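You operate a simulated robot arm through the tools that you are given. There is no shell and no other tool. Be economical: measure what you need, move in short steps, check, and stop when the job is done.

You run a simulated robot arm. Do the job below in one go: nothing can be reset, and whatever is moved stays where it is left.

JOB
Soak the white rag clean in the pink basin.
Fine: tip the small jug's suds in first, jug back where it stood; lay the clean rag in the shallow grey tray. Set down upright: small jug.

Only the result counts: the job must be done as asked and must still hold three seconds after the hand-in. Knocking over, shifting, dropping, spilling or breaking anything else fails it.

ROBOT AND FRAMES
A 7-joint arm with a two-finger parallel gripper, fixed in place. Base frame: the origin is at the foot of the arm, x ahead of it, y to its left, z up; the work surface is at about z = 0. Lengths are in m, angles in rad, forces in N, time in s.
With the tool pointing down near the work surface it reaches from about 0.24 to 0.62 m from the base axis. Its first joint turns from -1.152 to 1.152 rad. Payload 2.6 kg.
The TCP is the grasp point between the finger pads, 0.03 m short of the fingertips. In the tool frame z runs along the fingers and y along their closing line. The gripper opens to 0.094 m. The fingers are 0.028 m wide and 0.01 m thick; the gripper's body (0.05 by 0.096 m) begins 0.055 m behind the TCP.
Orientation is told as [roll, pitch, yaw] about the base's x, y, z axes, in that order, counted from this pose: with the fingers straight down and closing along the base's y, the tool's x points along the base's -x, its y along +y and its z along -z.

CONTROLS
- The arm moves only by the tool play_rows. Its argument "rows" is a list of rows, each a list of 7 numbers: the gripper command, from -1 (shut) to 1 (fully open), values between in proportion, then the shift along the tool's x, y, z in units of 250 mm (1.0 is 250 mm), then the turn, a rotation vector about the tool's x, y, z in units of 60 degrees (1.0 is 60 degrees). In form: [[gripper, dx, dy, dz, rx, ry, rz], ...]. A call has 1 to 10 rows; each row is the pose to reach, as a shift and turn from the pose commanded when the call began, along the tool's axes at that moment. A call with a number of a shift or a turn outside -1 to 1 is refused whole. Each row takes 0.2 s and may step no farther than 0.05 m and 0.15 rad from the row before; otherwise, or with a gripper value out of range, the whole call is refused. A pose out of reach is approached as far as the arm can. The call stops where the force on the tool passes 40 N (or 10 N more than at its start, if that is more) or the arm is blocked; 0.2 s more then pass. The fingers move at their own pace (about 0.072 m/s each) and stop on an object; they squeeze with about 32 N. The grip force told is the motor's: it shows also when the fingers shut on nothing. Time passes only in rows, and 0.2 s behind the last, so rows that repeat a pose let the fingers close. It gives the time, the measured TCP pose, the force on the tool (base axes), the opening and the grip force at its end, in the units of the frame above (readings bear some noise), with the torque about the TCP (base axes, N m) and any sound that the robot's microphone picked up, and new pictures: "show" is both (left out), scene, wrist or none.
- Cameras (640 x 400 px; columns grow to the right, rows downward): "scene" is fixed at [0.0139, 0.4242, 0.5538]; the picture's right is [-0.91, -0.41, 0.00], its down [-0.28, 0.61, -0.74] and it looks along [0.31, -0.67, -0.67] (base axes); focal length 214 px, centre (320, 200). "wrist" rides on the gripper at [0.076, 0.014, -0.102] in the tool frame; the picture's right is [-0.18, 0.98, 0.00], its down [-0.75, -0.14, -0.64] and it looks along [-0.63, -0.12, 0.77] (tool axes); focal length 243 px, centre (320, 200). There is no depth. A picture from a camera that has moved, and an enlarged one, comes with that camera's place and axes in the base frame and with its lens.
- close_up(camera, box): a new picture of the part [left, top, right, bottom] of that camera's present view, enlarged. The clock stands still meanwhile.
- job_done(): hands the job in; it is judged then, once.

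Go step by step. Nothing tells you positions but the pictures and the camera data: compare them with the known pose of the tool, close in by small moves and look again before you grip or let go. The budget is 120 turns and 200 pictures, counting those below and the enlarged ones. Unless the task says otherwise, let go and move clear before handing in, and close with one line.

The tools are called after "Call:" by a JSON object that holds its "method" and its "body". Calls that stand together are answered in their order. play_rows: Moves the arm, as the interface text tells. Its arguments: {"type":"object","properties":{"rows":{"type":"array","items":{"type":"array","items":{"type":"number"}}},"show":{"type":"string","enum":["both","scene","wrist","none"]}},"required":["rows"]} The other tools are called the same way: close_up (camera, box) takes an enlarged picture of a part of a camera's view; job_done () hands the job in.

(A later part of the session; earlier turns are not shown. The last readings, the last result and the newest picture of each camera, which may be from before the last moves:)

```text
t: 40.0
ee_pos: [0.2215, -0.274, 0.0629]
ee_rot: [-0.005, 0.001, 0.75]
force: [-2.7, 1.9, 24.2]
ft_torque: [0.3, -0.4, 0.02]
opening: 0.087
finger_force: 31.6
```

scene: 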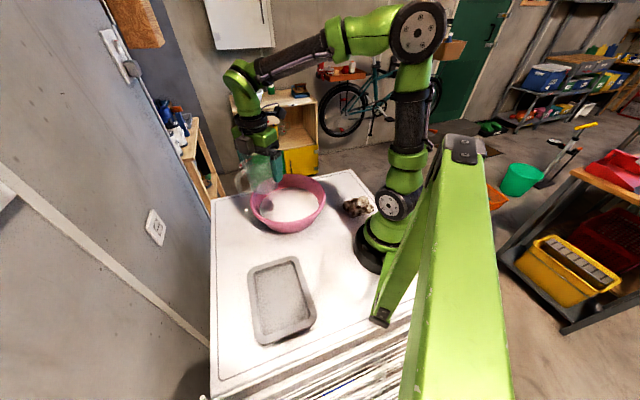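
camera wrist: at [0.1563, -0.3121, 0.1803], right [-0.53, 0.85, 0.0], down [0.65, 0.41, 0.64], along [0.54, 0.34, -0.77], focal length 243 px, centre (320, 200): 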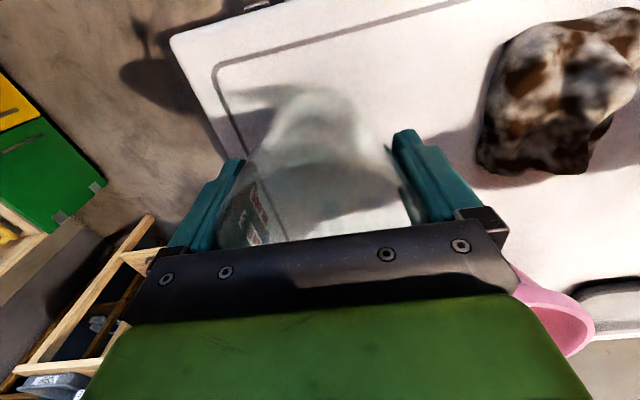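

Contact with the table. I'll relax the pressure slightly and open.

Call:
{"method": "play_rows", "body": {"rows": [[-1, 0, 0, -0.004, 0, 0, 0], [-1, 0, 0, -0.004, 0, 0, 0]], "show": "none"}}

Call:
{"method": "play_rows", "body": {"rows": [[0.9, 0, 0, 0, 0, 0, 0], [1, 0, 0, 0, 0, 0, 0], [1, 0, 0, 0, 0, 0, 0]], "show": "wrist"}}

Call:
{"method": "close_up", "body": {"camera": "scene", "box": [286, 130, 414, 210]}}

```text
t: 40.6
ee_pos: [0.2212, -0.2722, 0.063]
ee_rot: [-0.002, 0.0, 0.75]
force: [2.1, -4.2, 11.0]
ft_torque: [-0.24, -0.47, -0.09]
opening: 0.0866
finger_force: 32.5
```

```text
t: 41.4
ee_pos: [0.2211, -0.2708, 0.0633]
ee_rot: [0.0, 0.0, 0.75]
force: [-0.1, 0.0, 0.0]
ft_torque: [0.0, 0.01, 0.0]
opening: 0.0939
finger_force: 0.1
camera wrist: at [0.1562, -0.3126, 0.1655], right [-0.54, 0.84, 0.0], down [0.65, 0.41, 0.64], along [0.54, 0.34, -0.77], focal length 243 px, centre (320, 200)
```

wrist: 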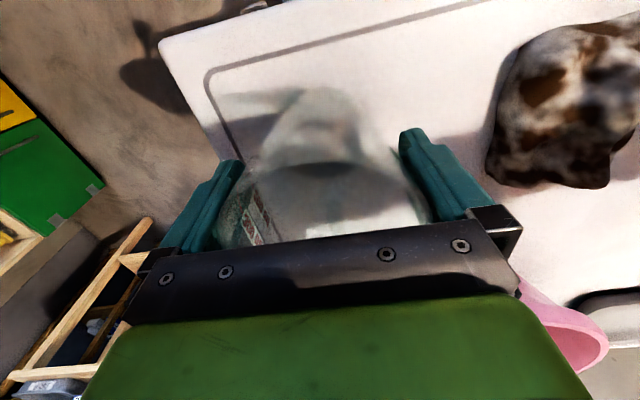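

```text
5.00 times, centred on (350, 170) of scene
camera zoom: at [0.0139, 0.4242, 0.5538], right [-0.91, -0.41, 0.0], down [-0.28, 0.61, -0.74], along [0.31, -0.67, -0.67], focal length 1072 px, centre (170, 350)
```

zoom: 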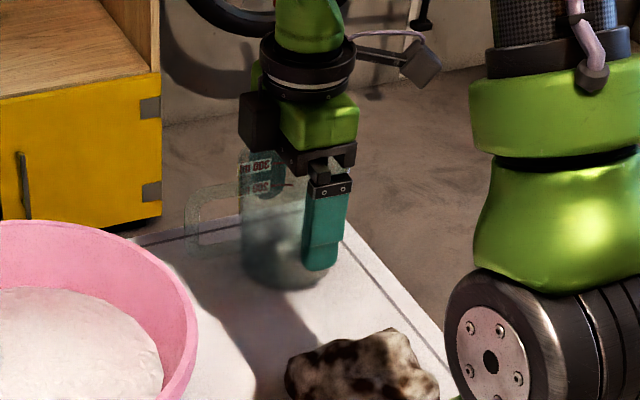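

Call:
{"method": "play_rows", "body": {"rows": [[1, 0, 0, -0.04, 0, 0, 0], [1, 0, 0, -0.1, 0, 0, 0], [1, 0, 0, -0.2, 0, 0, 0], [1, 0, 0, -0.3, 0, 0, 0], [1, 0, 0, -0.42, 0, 0, 0], [1, 0, 0, -0.6, 0, 0, 0], [1, 0, 0, -0.72, 0, 0, 0], [1, 0, 0, -0.86, 0, 0, 0]], "show": "wrist"}}

Call:
{"method": "close_up", "body": {"camera": "scene", "box": [286, 145, 414, 225]}}

Call:
{"method": "close_up", "body": {"camera": "wrist", "box": [240, 20, 400, 160]}}

```text
t: 43.2
ee_pos: [0.2203, -0.2704, 0.2789]
ee_rot: [-0.001, 0.0, 0.751]
force: [-0.6, -0.7, -0.4]
ft_torque: [-0.01, 0.0, -0.02]
opening: 0.0942
finger_force: 0.1
camera wrist: at [0.1558, -0.3114, 0.3814], right [-0.54, 0.84, 0.0], down [0.65, 0.41, 0.64], along [0.54, 0.34, -0.77], focal length 243 px, centre (320, 200)
```

wrist: 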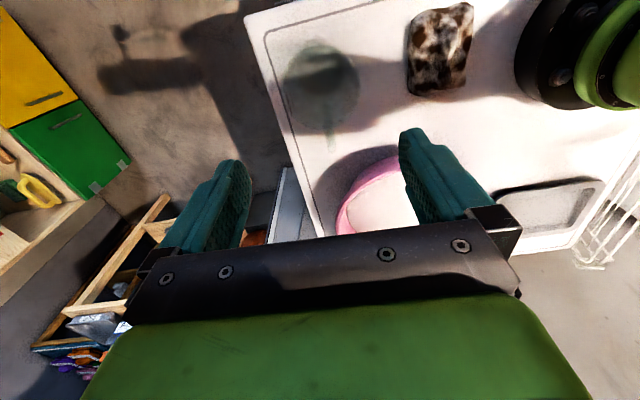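

```text
5.00 times, centred on (350, 185) of scene
camera zoom: at [0.0139, 0.4242, 0.5538], right [-0.91, -0.41, 0.0], down [-0.28, 0.61, -0.74], along [0.31, -0.67, -0.67], focal length 1072 px, centre (170, 275)
```

zoom: 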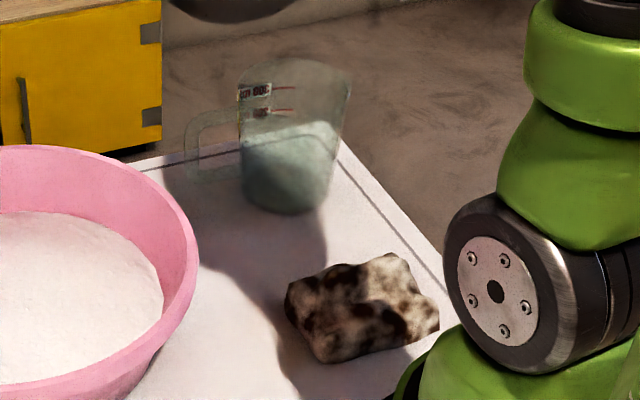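

```text
2.86 times, centred on (320, 90) of wrist
camera zoom: at [0.1558, -0.3114, 0.3814], right [-0.54, 0.84, 0.0], down [0.65, 0.41, 0.64], along [0.54, 0.34, -0.77], focal length 693 px, centre (320, 514)
```

zoom: 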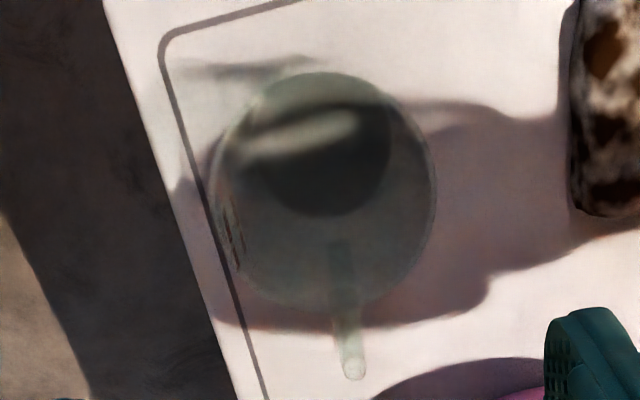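

The jug is back within about 5 mm of its spot, upright. I'll check it's empty and study the rag.

Call:
{"method": "close_up", "body": {"camera": "scene", "box": [315, 150, 379, 190]}}

Call:
{"method": "close_up", "body": {"camera": "scene", "box": [330, 180, 410, 230]}}

```text
10.00 times, centred on (347, 170) of scene
camera zoom: at [0.0139, 0.4242, 0.5538], right [-0.91, -0.41, 0.0], down [-0.28, 0.61, -0.74], along [0.31, -0.67, -0.67], focal length 2145 px, centre (50, 500)
```

zoom: 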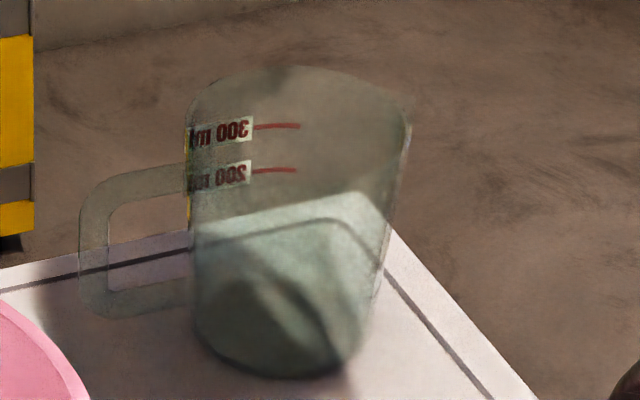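

```text
8.00 times, centred on (370, 205) of scene
camera zoom: at [0.0139, 0.4242, 0.5538], right [-0.91, -0.41, 0.0], down [-0.28, 0.61, -0.74], along [0.31, -0.67, -0.67], focal length 1716 px, centre (-80, 160)
```

zoom: 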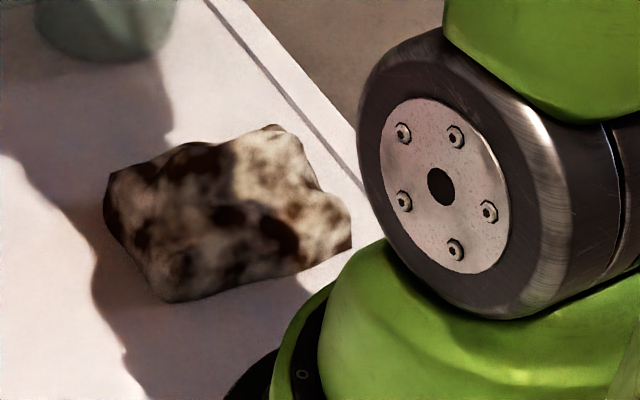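

The jug is empty. The rag is a folded lump ~0.083 × 0.09, centred near (0.117, -0.155), and its outward edge faces the jug. I'll turn to a radial orientation (yaw ≈ -0.92) and approach with a slight inward tilt.

Call:
{"method": "play_rows", "body": {"rows": [[1, 0, 0, 0, 0, 0, 0.14], [1, 0, 0, 0, 0, 0, 0.28], [1, 0, 0, 0, 0, 0, 0.42], [1, 0, 0, 0, 0, 0, 0.56], [1, 0, 0, 0, 0, 0, 0.7], [1, 0, 0, 0, 0, 0, 0.8]], "show": "none"}}

Call:
{"method": "play_rows", "body": {"rows": [[1, 0, 0, 0, 0, 0, 0.14], [1, 0, 0, 0, 0, 0, 0.28], [1, 0, 0, 0, 0, 0, 0.42], [1, 0, 0, 0, 0, 0, 0.56], [1, 0, 0, 0, 0, 0, 0.7], [1, 0, 0, 0, 0, 0, 0.8]], "show": "none"}}

Call:
{"method": "play_rows", "body": {"rows": [[1, 0.1, 0, 0, 0, 0.1, 0], [1, 0.2, 0, 0, 0, 0.2, 0], [1, 0.3, 0, 0, 0, 0.3, 0], [1, 0.38, 0, 0, 0, 0.3, 0]]}}

```text
t: 44.6
ee_pos: [0.2202, -0.2726, 0.2787]
ee_rot: [-0.001, -0.001, -0.089]
force: [-0.2, -0.2, -0.6]
ft_torque: [-0.02, 0.02, 0.0]
opening: 0.0939
finger_force: 0.1
```

```text
t: 46.0
ee_pos: [0.2201, -0.2725, 0.2783]
ee_rot: [0.001, -0.001, -0.93]
force: [-0.4, -0.9, -0.6]
ft_torque: [0.01, 0.02, -0.02]
opening: 0.0939
finger_force: 0.1
```

```text
t: 47.0
ee_pos: [0.1631, -0.1952, 0.2792]
ee_rot: [0.0, 0.317, -0.926]
force: [-0.3, -0.9, -0.1]
ft_torque: [-0.02, -0.03, -0.01]
opening: 0.0937
finger_force: 0.1
camera wrist: at [0.1515, -0.1535, 0.3993], right [0.89, 0.45, -0.06], down [0.44, -0.82, 0.38], along [0.12, -0.36, -0.92], focal length 243 px, centre (320, 200)
```

scene: 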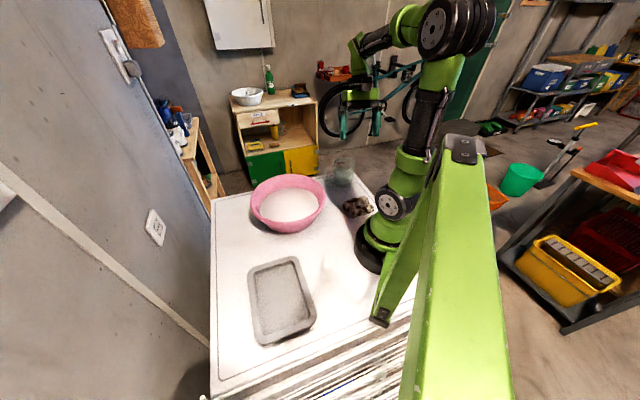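
wrist: 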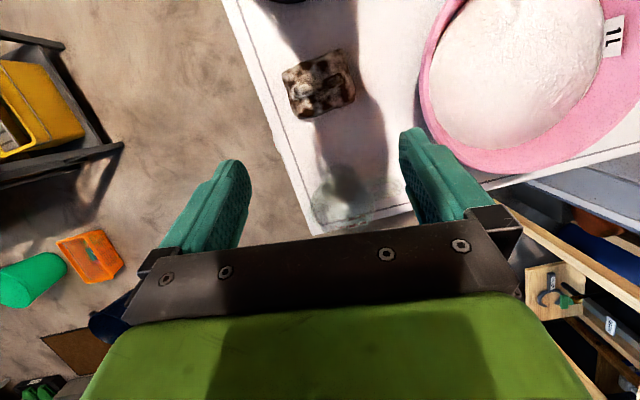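

Call:
{"method": "close_up", "body": {"camera": "wrist", "box": [240, 30, 400, 130]}}

```text
4.00 times, centred on (320, 80) of wrist
camera zoom: at [0.1515, -0.1535, 0.3993], right [0.89, 0.45, -0.06], down [0.44, -0.82, 0.38], along [0.12, -0.36, -0.92], focal length 970 px, centre (320, 680)
```

zoom: 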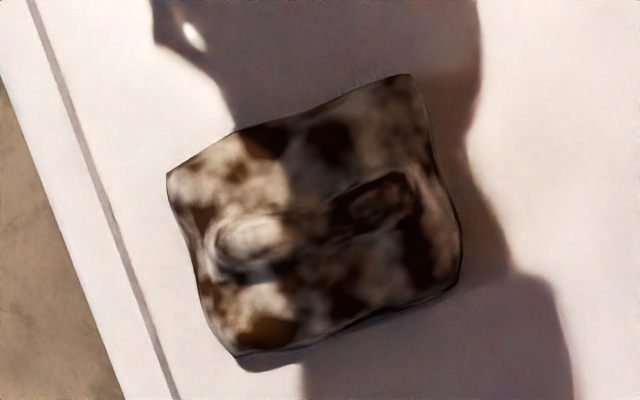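

The wrist view from above puts the rag corners at about (0.065,-0.155), (0.127,-0.09), (0.176,-0.14) and (0.114,-0.199): 0.07 in the radial direction and 0.09 across. The short side fits the gripper best, so I'll test whether a vertical tool can reach that close to the base.

Call:
{"method": "play_rows", "body": {"rows": [[1, 0, 0, 0, 0, -0.1, 0], [1, 0, 0, 0, 0, -0.2, 0], [1, 0, 0, 0, 0, -0.302, 0]], "show": "none"}}

Call:
{"method": "play_rows", "body": {"rows": [[1, 0, 0, 0.15, 0, 0, 0], [1, 0, 0, 0.3, 0, 0, 0], [1, 0, 0, 0.45, 0, 0, 0], [1, 0, 0, 0.56, 0, 0, 0], [1, 0.06, 0, 0.56, 0, 0, 0], [1, 0.12, 0, 0.56, 0, 0, 0], [1, 0.18, 0, 0.56, 0, 0, 0], [1, 0.25, 0, 0.56, 0, 0, 0]]}}

```text
t: 47.8
ee_pos: [0.1642, -0.1969, 0.2784]
ee_rot: [-0.001, -0.003, -0.927]
force: [-0.2, 0.1, 0.4]
ft_torque: [-0.01, -0.02, -0.03]
opening: 0.0939
finger_force: 0.0
```

```text
t: 49.6
ee_pos: [0.1258, -0.1488, 0.1392]
ee_rot: [0.0, -0.001, -0.926]
force: [0.2, 0.1, 0.6]
ft_torque: [0.01, -0.01, -0.02]
opening: 0.094
finger_force: 0.1
camera wrist: at [0.0934, -0.0773, 0.2425], right [0.9, 0.44, 0.0], down [0.34, -0.69, 0.64], along [0.29, -0.58, -0.77], focal length 243 px, centre (320, 200)
```

scene: 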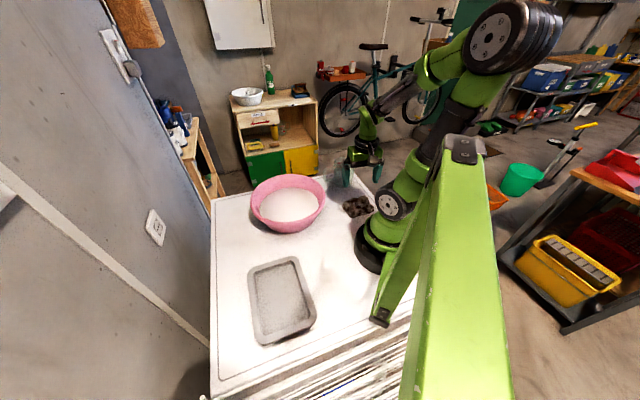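
wrist: 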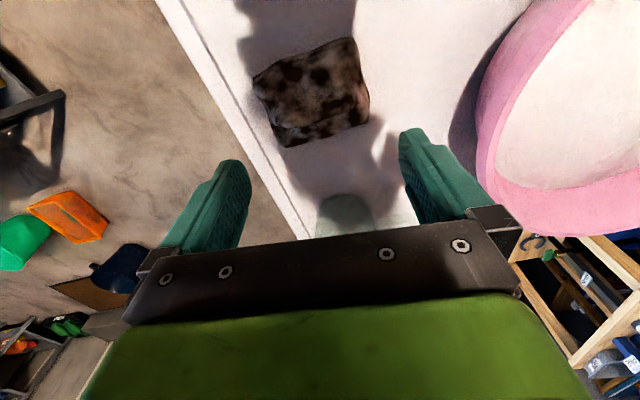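

The arm reaches it with a vertical tool. I'll turn to yaw ≈ +45° so the fingers close across the rag's short side.

Call:
{"method": "play_rows", "body": {"rows": [[1, 0, 0, 0, 0, 0, -0.14], [1, 0, 0, 0, 0, 0, -0.28], [1, 0, 0, 0, 0, 0, -0.42], [1, 0, 0, 0, 0, 0, -0.56], [1, 0, 0, 0, 0, 0, -0.7], [1, 0, 0, 0, 0, 0, -0.82]], "show": "wrist"}}

Call:
{"method": "play_rows", "body": {"rows": [[1, 0, 0, 0, 0, 0, -0.14], [1, 0, 0, 0, 0, 0, -0.28], [1, 0, 0, 0, 0, 0, -0.42], [1, 0, 0, 0, 0, 0, -0.56], [1, 0, 0, 0, 0, 0, -0.7], [1, 0, 0, 0, 0, 0, -0.82]]}}

```text
t: 51.0
ee_pos: [0.128, -0.1472, 0.14]
ee_rot: [0.0, -0.001, -0.064]
force: [-0.1, -0.5, 0.5]
ft_torque: [-0.01, 0.01, 0.05]
opening: 0.0936
finger_force: 0.1
camera wrist: at [0.0531, -0.1279, 0.2421], right [0.25, 0.97, 0.0], down [0.74, -0.19, 0.64], along [0.62, -0.16, -0.77], focal length 243 px, centre (320, 200)
```

wrist: 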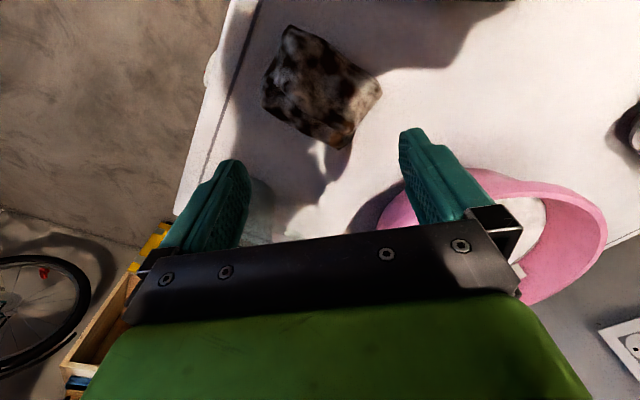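

```text
t: 52.4
ee_pos: [0.1285, -0.1481, 0.1396]
ee_rot: [0.0, 0.001, 0.795]
force: [0.2, 0.0, -0.1]
ft_torque: [0.03, 0.02, 0.04]
opening: 0.0941
finger_force: 0.0
camera wrist: at [0.0649, -0.1912, 0.242], right [-0.57, 0.82, 0.0], down [0.63, 0.44, 0.64], along [0.53, 0.37, -0.77], focal length 243 px, centre (320, 200)
```

scene: 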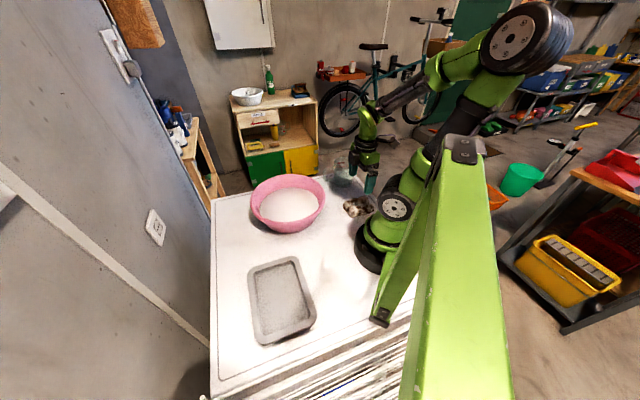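
wrist: 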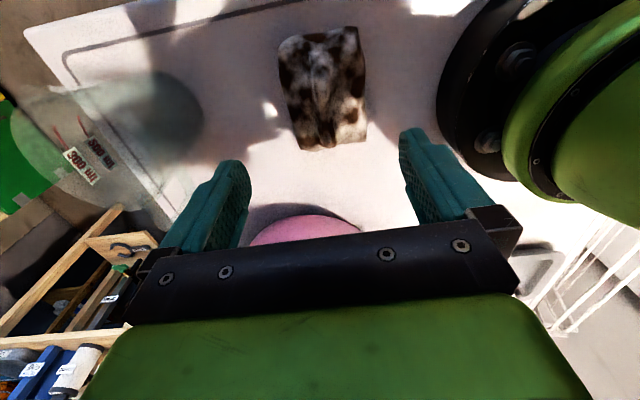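

The rag sits between the fingers with ~1 cm clearance per side. I'll centre and descend partway.

Call:
{"method": "play_rows", "body": {"rows": [[1, 0.03, 0.01, 0.06, 0, 0, 0], [1, 0.058, 0.02, 0.14, 0, 0, 0], [1, 0.058, 0.02, 0.22, 0, 0, 0], [1, 0.058, 0.02, 0.27, 0, 0, 0]]}}

Call:
{"method": "close_up", "body": {"camera": "scene", "box": [310, 160, 406, 220]}}

```text
t: 53.4
ee_pos: [0.1327, -0.1801, 0.0792]
ee_rot: [-0.002, 0.001, 0.792]
force: [0.0, 1.4, 0.2]
ft_torque: [-0.01, 0.0, -0.01]
opening: 0.0941
finger_force: 0.3
out of reach, approached as far as the arm can: row 1, 2, 3, 4
camera wrist: at [0.0687, -0.2226, 0.1813], right [-0.57, 0.82, 0.0], down [0.63, 0.44, 0.64], along [0.53, 0.37, -0.77], focal length 243 px, centre (320, 200)
```

scene: 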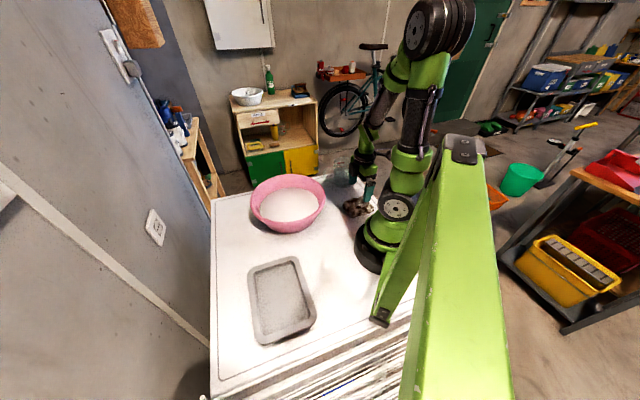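
wrist: 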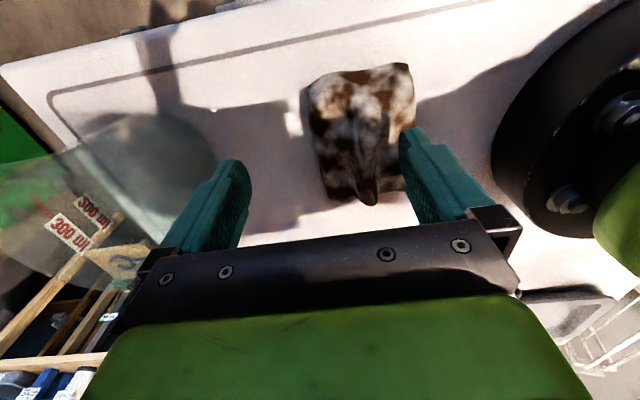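

```text
6.67 times, centred on (358, 190) of scene
camera zoom: at [0.0139, 0.4242, 0.5538], right [-0.91, -0.41, 0.0], down [-0.28, 0.61, -0.74], along [0.31, -0.67, -0.67], focal length 1430 px, centre (67, 267)
```

zoom: 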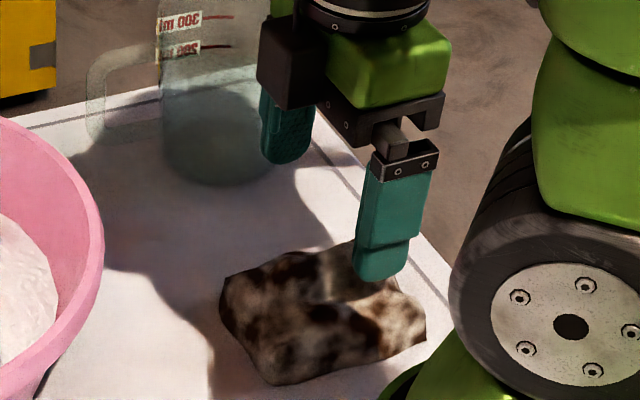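

Lower down, a vertical tool cannot get that close (it stopped at r≈0.224). I'll instead hook the rag from its base side with closed, inward-tilted fingers and pull it out a few centimetres. First I'll lift, close and tilt.

Call:
{"method": "play_rows", "body": {"rows": [[1, 0, 0, -0.12, 0, 0, 0], [-1, 0, 0, -0.28, 0, 0, 0], [-1, 0, 0, -0.4, 0, 0, 0], [-1, 0, 0, -0.5, -0.12, 0, 0], [-1, 0, 0, -0.5, -0.24, 0, 0], [-1, 0, 0, -0.5, -0.36, 0, 0], [-1, 0, 0, -0.5, -0.48, 0, 0]]}}

```text
t: 55.0
ee_pos: [0.1317, -0.1797, 0.2038]
ee_rot: [0.503, 0.001, 0.794]
force: [0.5, -0.2, -1.0]
ft_torque: [0.02, -0.01, 0.03]
opening: 0.0
finger_force: 32.5
camera wrist: at [0.1054, -0.2586, 0.3012], right [-0.48, 0.74, 0.47], down [0.84, 0.23, 0.49], along [0.25, 0.64, -0.73], focal length 243 px, centre (320, 200)
```

scene: 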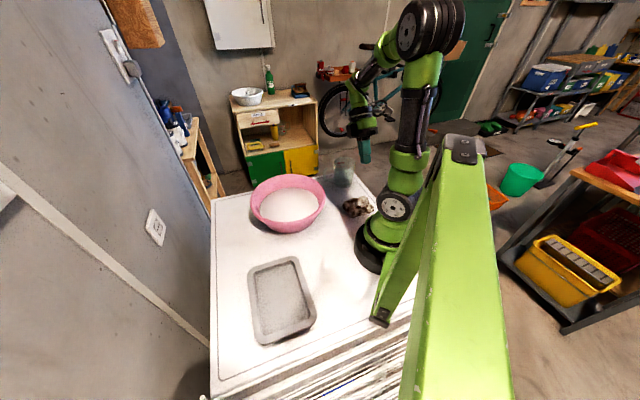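
wrist: 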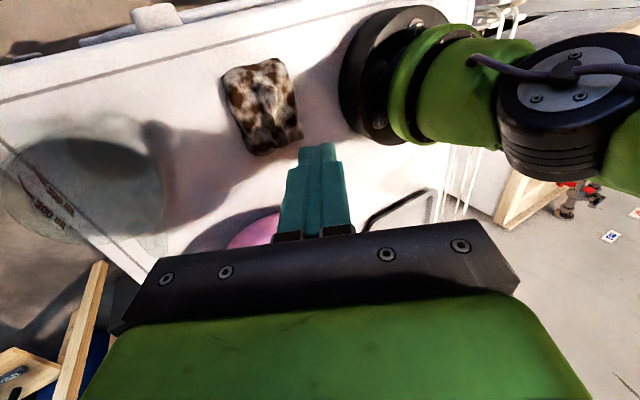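

Call:
{"method": "play_rows", "body": {"rows": [[-1, -0.001, 0.016, 0.1, 0, 0, 0], [-1, -0.002, 0.032, 0.2, 0, 0, 0], [-1, -0.003, 0.05, 0.3, 0, 0, 0], [-1, -0.004, 0.065, 0.39, 0, 0, 0], [-1, -0.005, 0.08, 0.47, 0, 0, 0]]}}

Call:
{"method": "close_up", "body": {"camera": "scene", "box": [310, 160, 406, 220]}}

```text
t: 56.2
ee_pos: [0.08, -0.1273, 0.1108]
ee_rot: [0.501, -0.002, 0.79]
force: [-0.2, 0.6, 0.2]
ft_torque: [0.0, 0.0, 0.01]
opening: 0.0
finger_force: 31.8
camera wrist: at [0.0538, -0.2058, 0.2078], right [-0.48, 0.74, 0.47], down [0.84, 0.23, 0.49], along [0.26, 0.63, -0.73], focal length 243 px, centre (320, 200)
```

scene: 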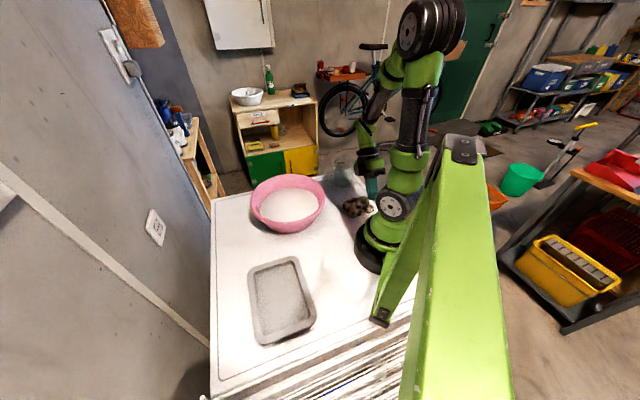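
wrist: 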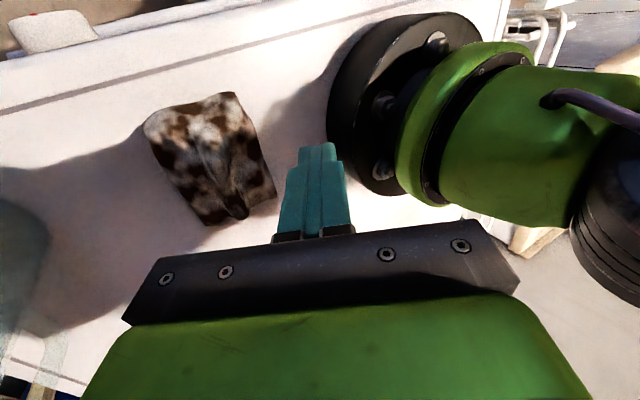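

```text
6.67 times, centred on (358, 190) of scene
camera zoom: at [0.0139, 0.4242, 0.5538], right [-0.91, -0.41, 0.0], down [-0.28, 0.61, -0.74], along [0.31, -0.67, -0.67], focal length 1430 px, centre (67, 267)
```

zoom: 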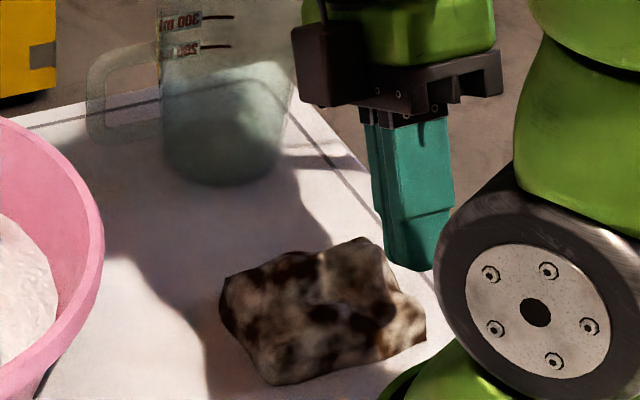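

Call:
{"method": "play_rows", "body": {"rows": [[-1, 0, -0.04, 0.073, 0, 0, 0], [-1, 0, -0.08, 0.146, 0, 0, 0], [-1, 0, -0.12, 0.219, 0, 0, 0], [-1, 0, -0.146, 0.267, 0, 0, 0]], "show": "wrist"}}

Call:
{"method": "close_up", "body": {"camera": "scene", "box": [310, 160, 406, 220]}}

```text
t: 57.2
ee_pos: [0.0804, -0.1267, 0.035]
ee_rot: [0.502, 0.001, 0.79]
force: [-2.3, -0.4, 19.8]
ft_torque: [-0.18, -0.18, 0.0]
opening: 0.0
finger_force: 32.3
camera wrist: at [0.0536, -0.2055, 0.1324], right [-0.48, 0.74, 0.47], down [0.84, 0.23, 0.5], along [0.26, 0.63, -0.73], focal length 243 px, centre (320, 200)
```

wrist: 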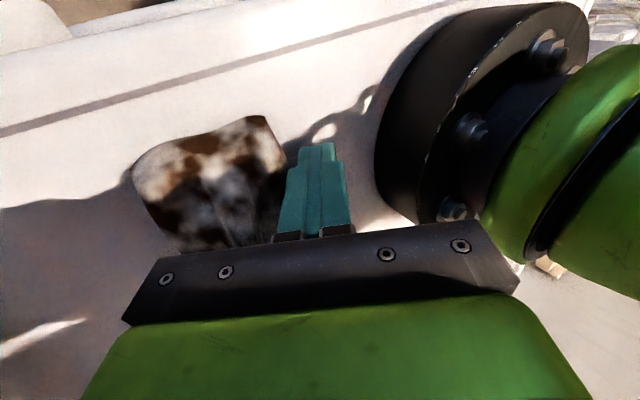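

```text
6.67 times, centred on (358, 190) of scene
camera zoom: at [0.0139, 0.4242, 0.5538], right [-0.91, -0.41, 0.0], down [-0.28, 0.61, -0.74], along [0.31, -0.67, -0.67], focal length 1430 px, centre (67, 267)
```

zoom: 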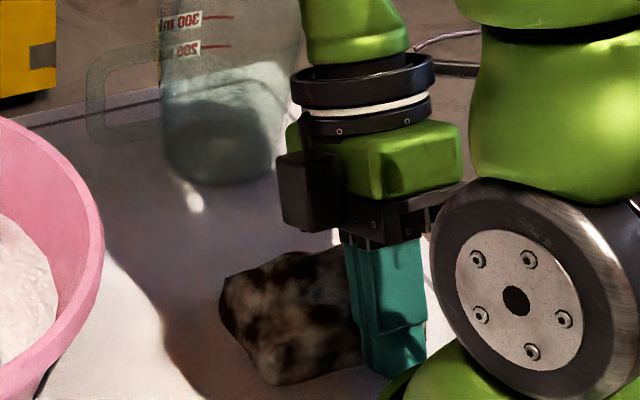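

There's about 20 N of contact, probably the palm or fingers resting on the rag. I'll ease up 4 mm, then pull outward along azimuth -30°.

Call:
{"method": "play_rows", "body": {"rows": [[-1, 0, 0.008, -0.014, 0, 0, 0], [-1, 0, 0.008, -0.014, 0, 0, 0]], "show": "wrist"}}

```text
t: 57.8
ee_pos: [0.0806, -0.1274, 0.0401]
ee_rot: [0.502, -0.001, 0.791]
force: [-0.3, -0.2, 0.0]
ft_torque: [-0.01, -0.01, 0.04]
opening: 0.0001
finger_force: 32.1
camera wrist: at [0.0536, -0.2054, 0.1363], right [-0.48, 0.74, 0.47], down [0.84, 0.23, 0.5], along [0.26, 0.63, -0.73], focal length 243 px, centre (320, 200)
```

wrist: 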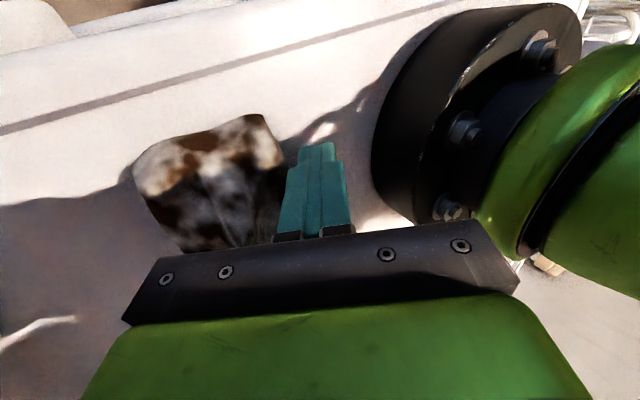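

Call:
{"method": "play_rows", "body": {"rows": [[-1, -0.01, -0.034, -0.019, 0, 0, 0], [-1, -0.02, -0.068, -0.037, 0, 0, 0], [-1, -0.03, -0.102, -0.056, 0, 0, 0], [-1, -0.04, -0.136, -0.074, 0, 0, 0], [-1, -0.05, -0.17, -0.093, 0, 0, 0]], "show": "wrist"}}

Call:
{"method": "close_up", "body": {"camera": "scene", "box": [310, 160, 406, 220]}}

```text
t: 59.0
ee_pos: [0.124, -0.1527, 0.0386]
ee_rot: [0.499, -0.001, 0.792]
force: [-0.2, 0.9, 1.6]
ft_torque: [0.03, -0.02, 0.03]
opening: 0.0
finger_force: 32.4
camera wrist: at [0.0969, -0.2309, 0.1359], right [-0.48, 0.74, 0.47], down [0.84, 0.23, 0.5], along [0.26, 0.63, -0.73], focal length 243 px, centre (320, 200)
```

wrist: 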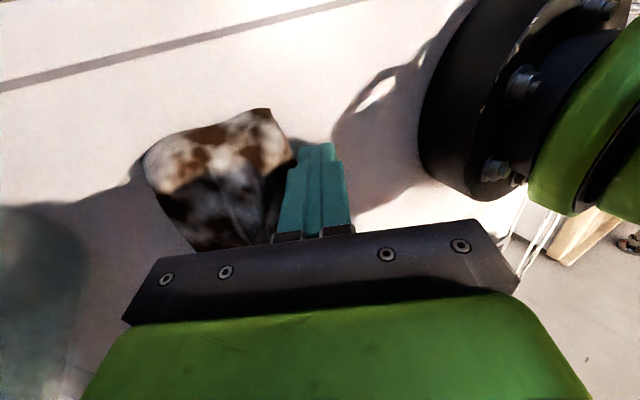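

```text
6.67 times, centred on (358, 190) of scene
camera zoom: at [0.0139, 0.4242, 0.5538], right [-0.91, -0.41, 0.0], down [-0.28, 0.61, -0.74], along [0.31, -0.67, -0.67], focal length 1430 px, centre (67, 267)
```

zoom: 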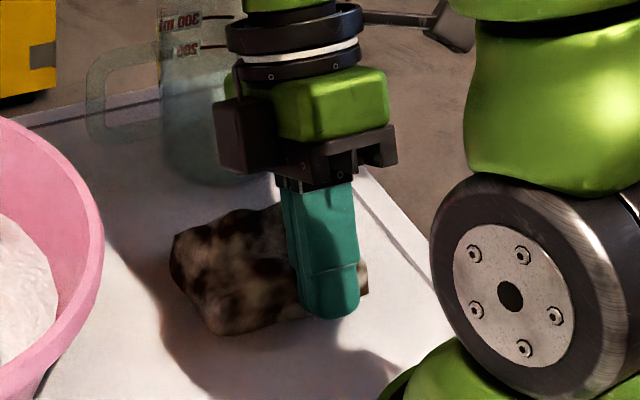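

The rag moved about 4 cm without trouble. I'll lift off, untilt and look again.

Call:
{"method": "play_rows", "body": {"rows": [[-1, 0, 0.1, -0.1, 0, 0, 0], [-1, 0, 0.14, -0.26, 0, 0, 0], [-1, 0, 0.2, -0.4, 0, 0, 0], [-1, 0, 0.2, -0.4, 0.12, 0, 0], [-1, 0, 0.2, -0.4, 0.24, 0, 0], [1, 0, 0.2, -0.4, 0.36, 0, 0], [1, 0, 0.2, -0.4, 0.478, 0, 0], [1, 0, 0.2, -0.4, 0.478, 0, 0]]}}

```text
t: 60.8
ee_pos: [0.1264, -0.1547, 0.1509]
ee_rot: [-0.002, 0.0, 0.792]
force: [0.4, 0.1, 0.0]
ft_torque: [-0.01, -0.01, -0.02]
opening: 0.094
finger_force: 0.1
camera wrist: at [0.0636, -0.198, 0.2533], right [-0.57, 0.82, 0.0], down [0.63, 0.44, 0.64], along [0.53, 0.36, -0.77], focal length 243 px, centre (320, 200)
```

scene: 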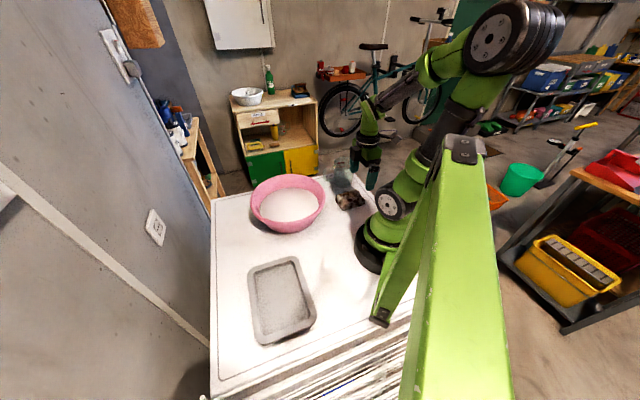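
wrist: 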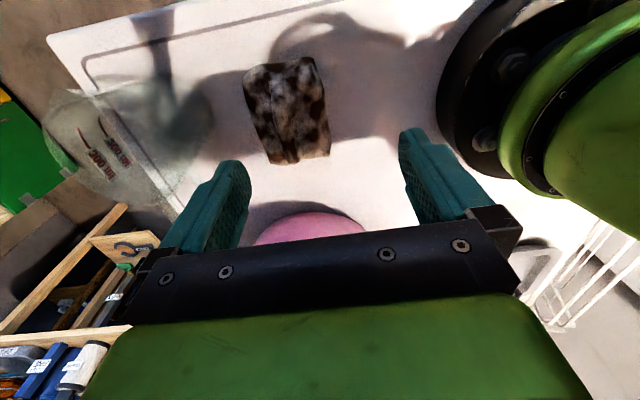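

The rag's centre is now about (0.157, -0.172), r≈0.233. I'll move over it and descend partway.

Call:
{"method": "play_rows", "body": {"rows": [[1, -0.05, -0.07, 0, 0, 0, 0], [1, -0.099, -0.136, 0.05, 0, 0, 0], [1, -0.099, -0.136, 0.15, 0, 0, 0], [1, -0.099, -0.136, 0.25, 0, 0, 0], [1, -0.099, -0.136, 0.284, 0, 0, 0]]}}

Call:
{"method": "close_up", "body": {"camera": "scene", "box": [310, 150, 406, 210]}}

```text
t: 62.0
ee_pos: [0.167, -0.1608, 0.0797]
ee_rot: [0.0, 0.0, 0.791]
force: [0.4, -0.1, -0.1]
ft_torque: [-0.02, 0.0, 0.0]
opening: 0.0939
finger_force: 0.1
camera wrist: at [0.1047, -0.2043, 0.1823], right [-0.57, 0.82, 0.0], down [0.63, 0.44, 0.64], along [0.53, 0.37, -0.77], focal length 243 px, centre (320, 200)
```

scene: 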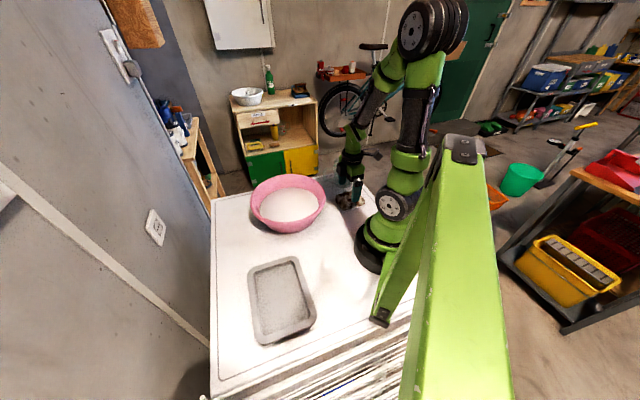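
wrist: 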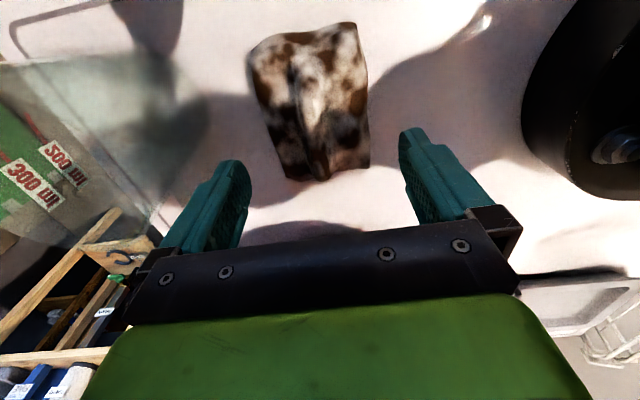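

```text
6.67 times, centred on (358, 180) of scene
camera zoom: at [0.0139, 0.4242, 0.5538], right [-0.91, -0.41, 0.0], down [-0.28, 0.61, -0.74], along [0.31, -0.67, -0.67], focal length 1430 px, centre (67, 333)
```

zoom: 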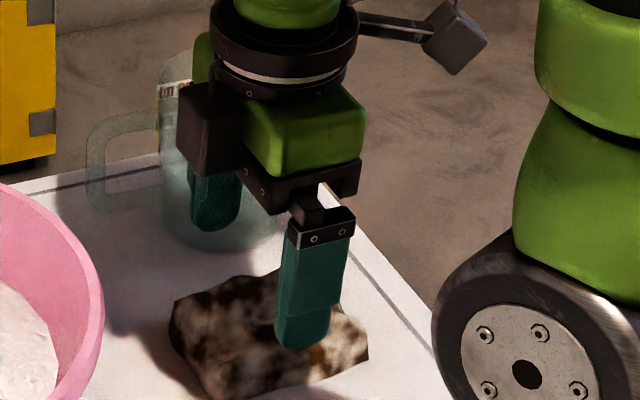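

Call:
{"method": "play_rows", "body": {"rows": [[1, 0.03, 0, 0.05, 0, 0, 0], [1, 0.03, 0, 0.1, 0, 0, 0], [1, 0.03, 0, 0.14, 0, 0, 0], [1, 0.03, 0, 0.165, 0, 0, 0]], "show": "wrist"}}

Call:
{"method": "close_up", "body": {"camera": "scene", "box": [310, 150, 406, 210]}}

```text
t: 63.0
ee_pos: [0.1628, -0.1669, 0.0388]
ee_rot: [-0.001, -0.001, 0.791]
force: [0.6, -0.1, 0.7]
ft_torque: [-0.03, -0.02, 0.01]
opening: 0.0938
finger_force: 0.0
camera wrist: at [0.0992, -0.2101, 0.141], right [-0.57, 0.82, 0.0], down [0.63, 0.44, 0.64], along [0.53, 0.37, -0.77], focal length 243 px, centre (320, 200)
```

wrist: 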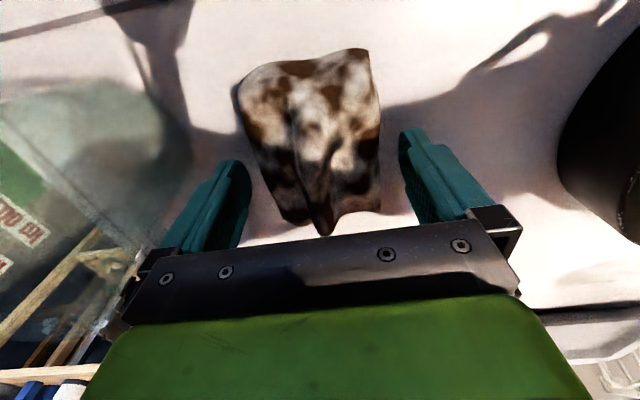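

```text
6.67 times, centred on (358, 180) of scene
camera zoom: at [0.0139, 0.4242, 0.5538], right [-0.91, -0.41, 0.0], down [-0.28, 0.61, -0.74], along [0.31, -0.67, -0.67], focal length 1430 px, centre (67, 333)
```

zoom: 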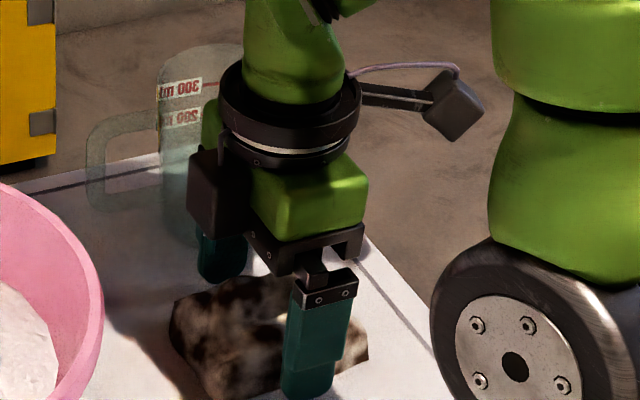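

Fingers straddle the rag at full depth. Closing and lifting slightly.

Call:
{"method": "play_rows", "body": {"rows": [[-1, 0, 0, 0, 0, 0, 0], [-1, 0, 0, 0, 0, 0, 0], [-1, 0, 0, 0, 0, 0, 0], [-1, 0, 0, 0, 0, 0, 0], [-1, 0, 0, 0, 0, 0, 0]], "show": "none"}}

Call:
{"method": "play_rows", "body": {"rows": [[-1, 0, 0, -0.06, 0, 0, 0], [-1, 0, 0, -0.14, 0, 0, 0], [-1, 0, 0, -0.24, 0, 0, 0], [-1, 0, 0, -0.24, 0, 0, 0]], "show": "wrist"}}

Call:
{"method": "close_up", "body": {"camera": "scene", "box": [310, 130, 406, 190]}}

```text
t: 64.2
ee_pos: [0.1619, -0.1674, 0.0388]
ee_rot: [0.001, 0.001, 0.793]
force: [0.5, -0.6, -0.8]
ft_torque: [-0.02, -0.01, -0.02]
opening: 0.0741
finger_force: 32.0
```

```text
t: 65.2
ee_pos: [0.162, -0.1674, 0.0986]
ee_rot: [0.001, -0.001, 0.791]
force: [-0.2, 0.0, -1.1]
ft_torque: [-0.02, -0.03, 0.04]
opening: 0.074
finger_force: 32.4
camera wrist: at [0.0998, -0.2096, 0.2013], right [-0.57, 0.82, 0.0], down [0.63, 0.44, 0.64], along [0.53, 0.37, -0.77], focal length 243 px, centre (320, 200)
```

wrist: 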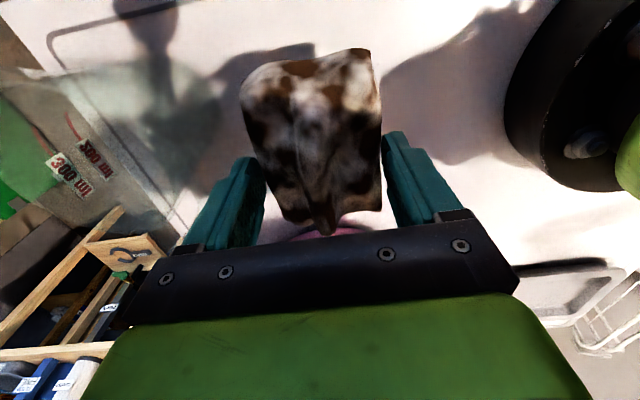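

```text
6.67 times, centred on (358, 160) of scene
camera zoom: at [0.0139, 0.4242, 0.5538], right [-0.91, -0.41, 0.0], down [-0.28, 0.61, -0.74], along [0.31, -0.67, -0.67], focal length 1430 px, centre (67, 467)
```

zoom: 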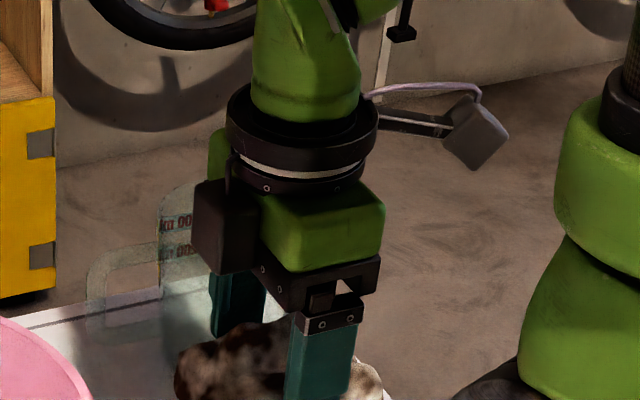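

The rag is held. I'll lift it and carry it over the basin.

Call:
{"method": "play_rows", "body": {"rows": [[-1, 0, 0, -0.12, 0, 0, 0], [-1, 0, 0, -0.26, 0, 0, 0], [-1, 0, 0, -0.4, 0, 0, 0], [-1, 0, 0, -0.53, 0, 0, 0]], "show": "none"}}

Call:
{"method": "play_rows", "body": {"rows": [[-1, -0.1, -0.003, 0, 0, 0, 0], [-1, -0.24, -0.007, 0, 0, 0, 0], [-1, -0.38, -0.012, 0, 0, 0, 0], [-1, -0.52, -0.017, 0, 0, 0, 0], [-1, -0.66, -0.021, 0, 0, 0, 0], [-1, -0.8, -0.026, 0, 0, 0, 0], [-1, -0.9, -0.029, 0, 0, 0, 0]]}}

Call:
{"method": "close_up", "body": {"camera": "scene", "box": [220, 120, 348, 240]}}

```text
t: 66.2
ee_pos: [0.163, -0.1673, 0.2304]
ee_rot: [0.002, 0.001, 0.793]
force: [-0.2, -0.3, -0.7]
ft_torque: [-0.01, 0.0, -0.01]
opening: 0.0742
finger_force: 31.9
```

```text
t: 67.8
ee_pos: [0.3263, -0.0108, 0.23]
ee_rot: [0.0, 0.0, 0.791]
force: [0.5, 0.4, -0.8]
ft_torque: [-0.01, -0.03, 0.02]
opening: 0.0739
finger_force: 32.4
camera wrist: at [0.263, -0.0537, 0.333], right [-0.57, 0.82, 0.0], down [0.63, 0.44, 0.64], along [0.53, 0.37, -0.77], focal length 243 px, centre (320, 200)
```

scene: 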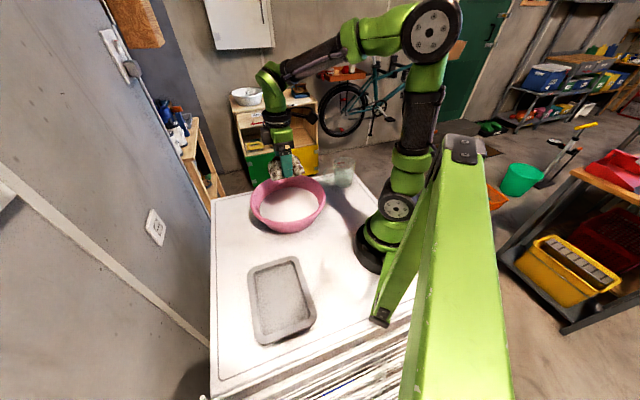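
wrist: 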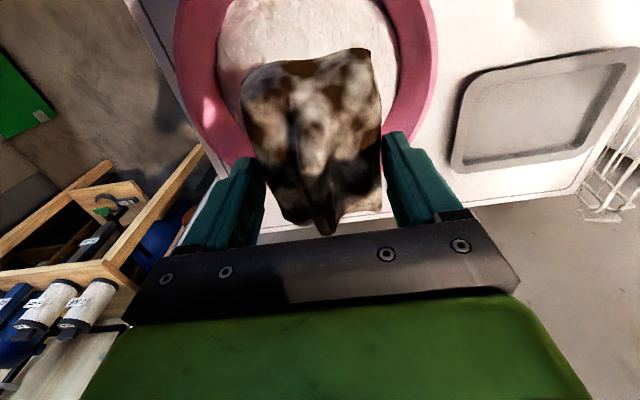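

```text
3.33 times, centred on (284, 180) of scene
camera zoom: at [0.0139, 0.4242, 0.5538], right [-0.91, -0.41, 0.0], down [-0.28, 0.61, -0.74], along [0.31, -0.67, -0.67], focal length 715 px, centre (440, 267)
```

zoom: 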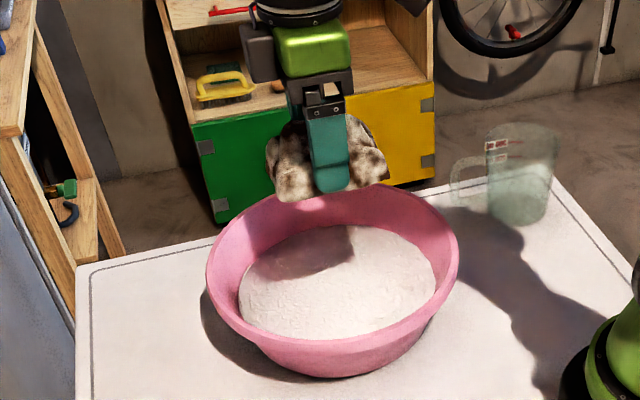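

The rag is over the basin centre. I'll lower it into the suds slowly.

Call:
{"method": "play_rows", "body": {"rows": [[-1, 0, 0, 0.1, 0, 0, 0], [-1, 0, 0, 0.22, 0, 0, 0], [-1, 0, 0, 0.34, 0, 0, 0], [-1, 0, 0, 0.44, 0, 0, 0], [-1, 0, 0, 0.51, 0, 0, 0], [-1, 0, 0, 0.57, 0, 0, 0], [-1, 0, 0, 0.62, 0, 0, 0]], "show": "wrist"}}

Call:
{"method": "close_up", "body": {"camera": "scene", "box": [220, 120, 348, 240]}}

```text
t: 69.4
ee_pos: [0.3249, -0.0112, 0.075]
ee_rot: [-0.001, -0.001, 0.793]
force: [0.7, -1.1, -1.3]
ft_torque: [0.02, -0.01, 0.02]
opening: 0.0739
finger_force: 32.3
camera wrist: at [0.2633, -0.0543, 0.1783], right [-0.57, 0.82, 0.0], down [0.63, 0.44, 0.64], along [0.53, 0.37, -0.77], focal length 243 px, centre (320, 200)
```

wrist: 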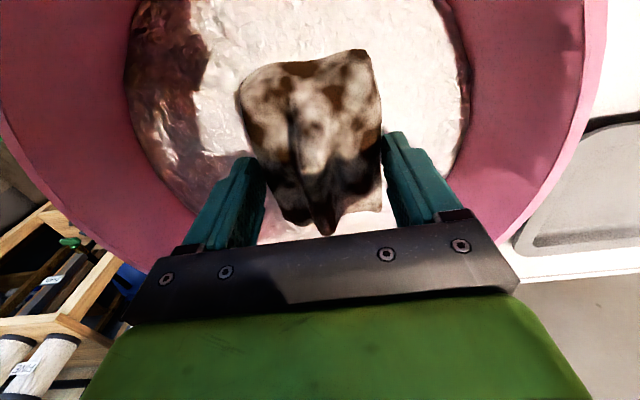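

```text
3.33 times, centred on (284, 180) of scene
camera zoom: at [0.0139, 0.4242, 0.5538], right [-0.91, -0.41, 0.0], down [-0.28, 0.61, -0.74], along [0.31, -0.67, -0.67], focal length 715 px, centre (440, 267)
```

zoom: 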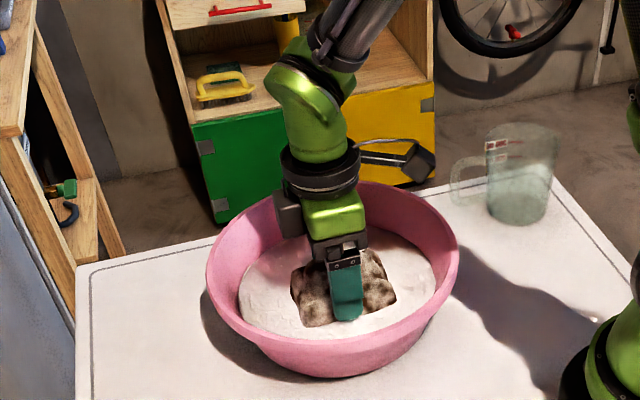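

Call:
{"method": "play_rows", "body": {"rows": [[-1, 0, 0, 0.03, 0, 0, 0], [-1, 0, 0, 0.06, 0, 0, 0], [-1, 0, 0, 0.085, 0, 0, 0], [-1, 0, 0, 0.1, 0, 0, 0], [-1, 0, 0, 0.1, 0, 0, 0], [-1, 0, 0, 0.1, 0, 0, 0]], "show": "wrist"}}

Call:
{"method": "close_up", "body": {"camera": "scene", "box": [220, 120, 348, 240]}}

```text
t: 70.8
ee_pos: [0.3265, -0.0118, 0.0499]
ee_rot: [0.001, 0.0, 0.792]
force: [0.1, 0.0, -0.8]
ft_torque: [-0.03, 0.05, -0.01]
opening: 0.074
finger_force: 31.7
camera wrist: at [0.2631, -0.0546, 0.1531], right [-0.57, 0.82, 0.0], down [0.63, 0.44, 0.64], along [0.53, 0.37, -0.77], focal length 243 px, centre (320, 200)
```

wrist: 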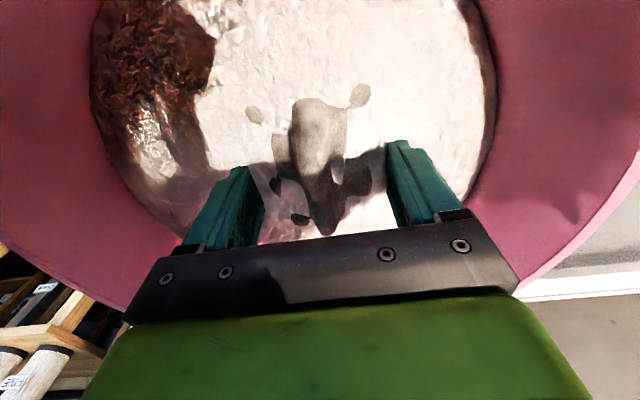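

```text
3.33 times, centred on (284, 180) of scene
camera zoom: at [0.0139, 0.4242, 0.5538], right [-0.91, -0.41, 0.0], down [-0.28, 0.61, -0.74], along [0.31, -0.67, -0.67], focal length 715 px, centre (440, 267)
```

zoom: 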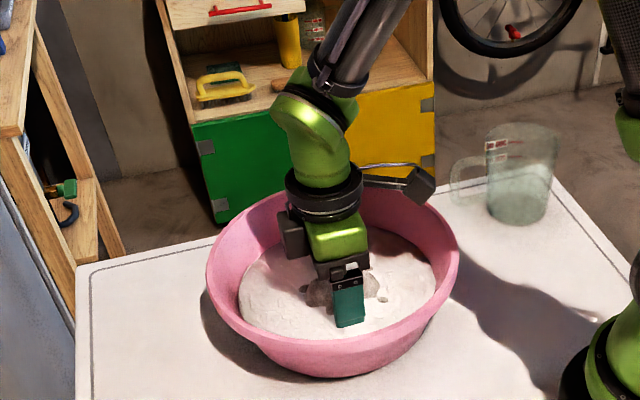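

Nearly submerged and visibly getting cleaner. I'll lower a little more and soak with a gentle swish.

Call:
{"method": "play_rows", "body": {"rows": [[-1, 0, 0, 0.02, 0, 0, 0], [-1, 0, 0, 0.034, 0, 0, 0], [-1, 0.02, 0, 0.034, 0, 0, 0], [-1, 0.03, 0, 0.034, 0, 0, 0], [-1, 0, 0, 0.034, 0, 0, 0], [-1, -0.03, 0, 0.034, 0, 0, 0], [-1, 0, 0, 0.034, 0, 0, 0], [-1, 0.03, 0, 0.034, 0, 0, 0], [-1, 0, 0, 0.034, 0, 0, 0], [-1, 0, 0, 0.034, 0, 0, 0]], "show": "wrist"}}

```text
t: 71.9
ee_pos: [0.3234, -0.0163, 0.0433]
ee_rot: [-0.007, -0.002, 0.792]
force: [-3.0, -0.6, 9.7]
ft_torque: [0.14, 0.09, 0.04]
opening: 0.074
finger_force: 32.4
stopped in row 5: the force on the tool passed its limit at 43 N (the readings are from after the stop); the commanded pose is now the measured one
camera wrist: at [0.2607, -0.0587, 0.1461], right [-0.57, 0.82, 0.0], down [0.63, 0.44, 0.64], along [0.53, 0.36, -0.76], focal length 243 px, centre (320, 200)
```

wrist: 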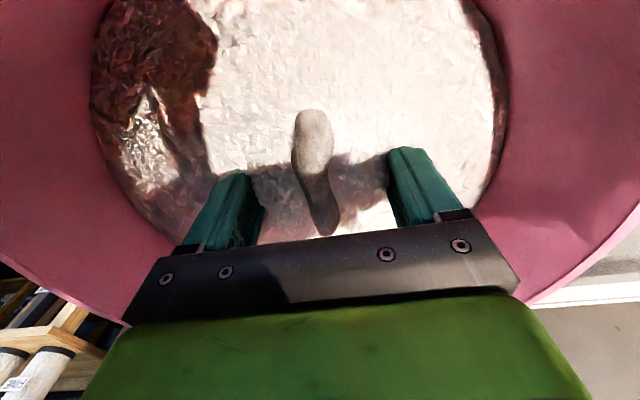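

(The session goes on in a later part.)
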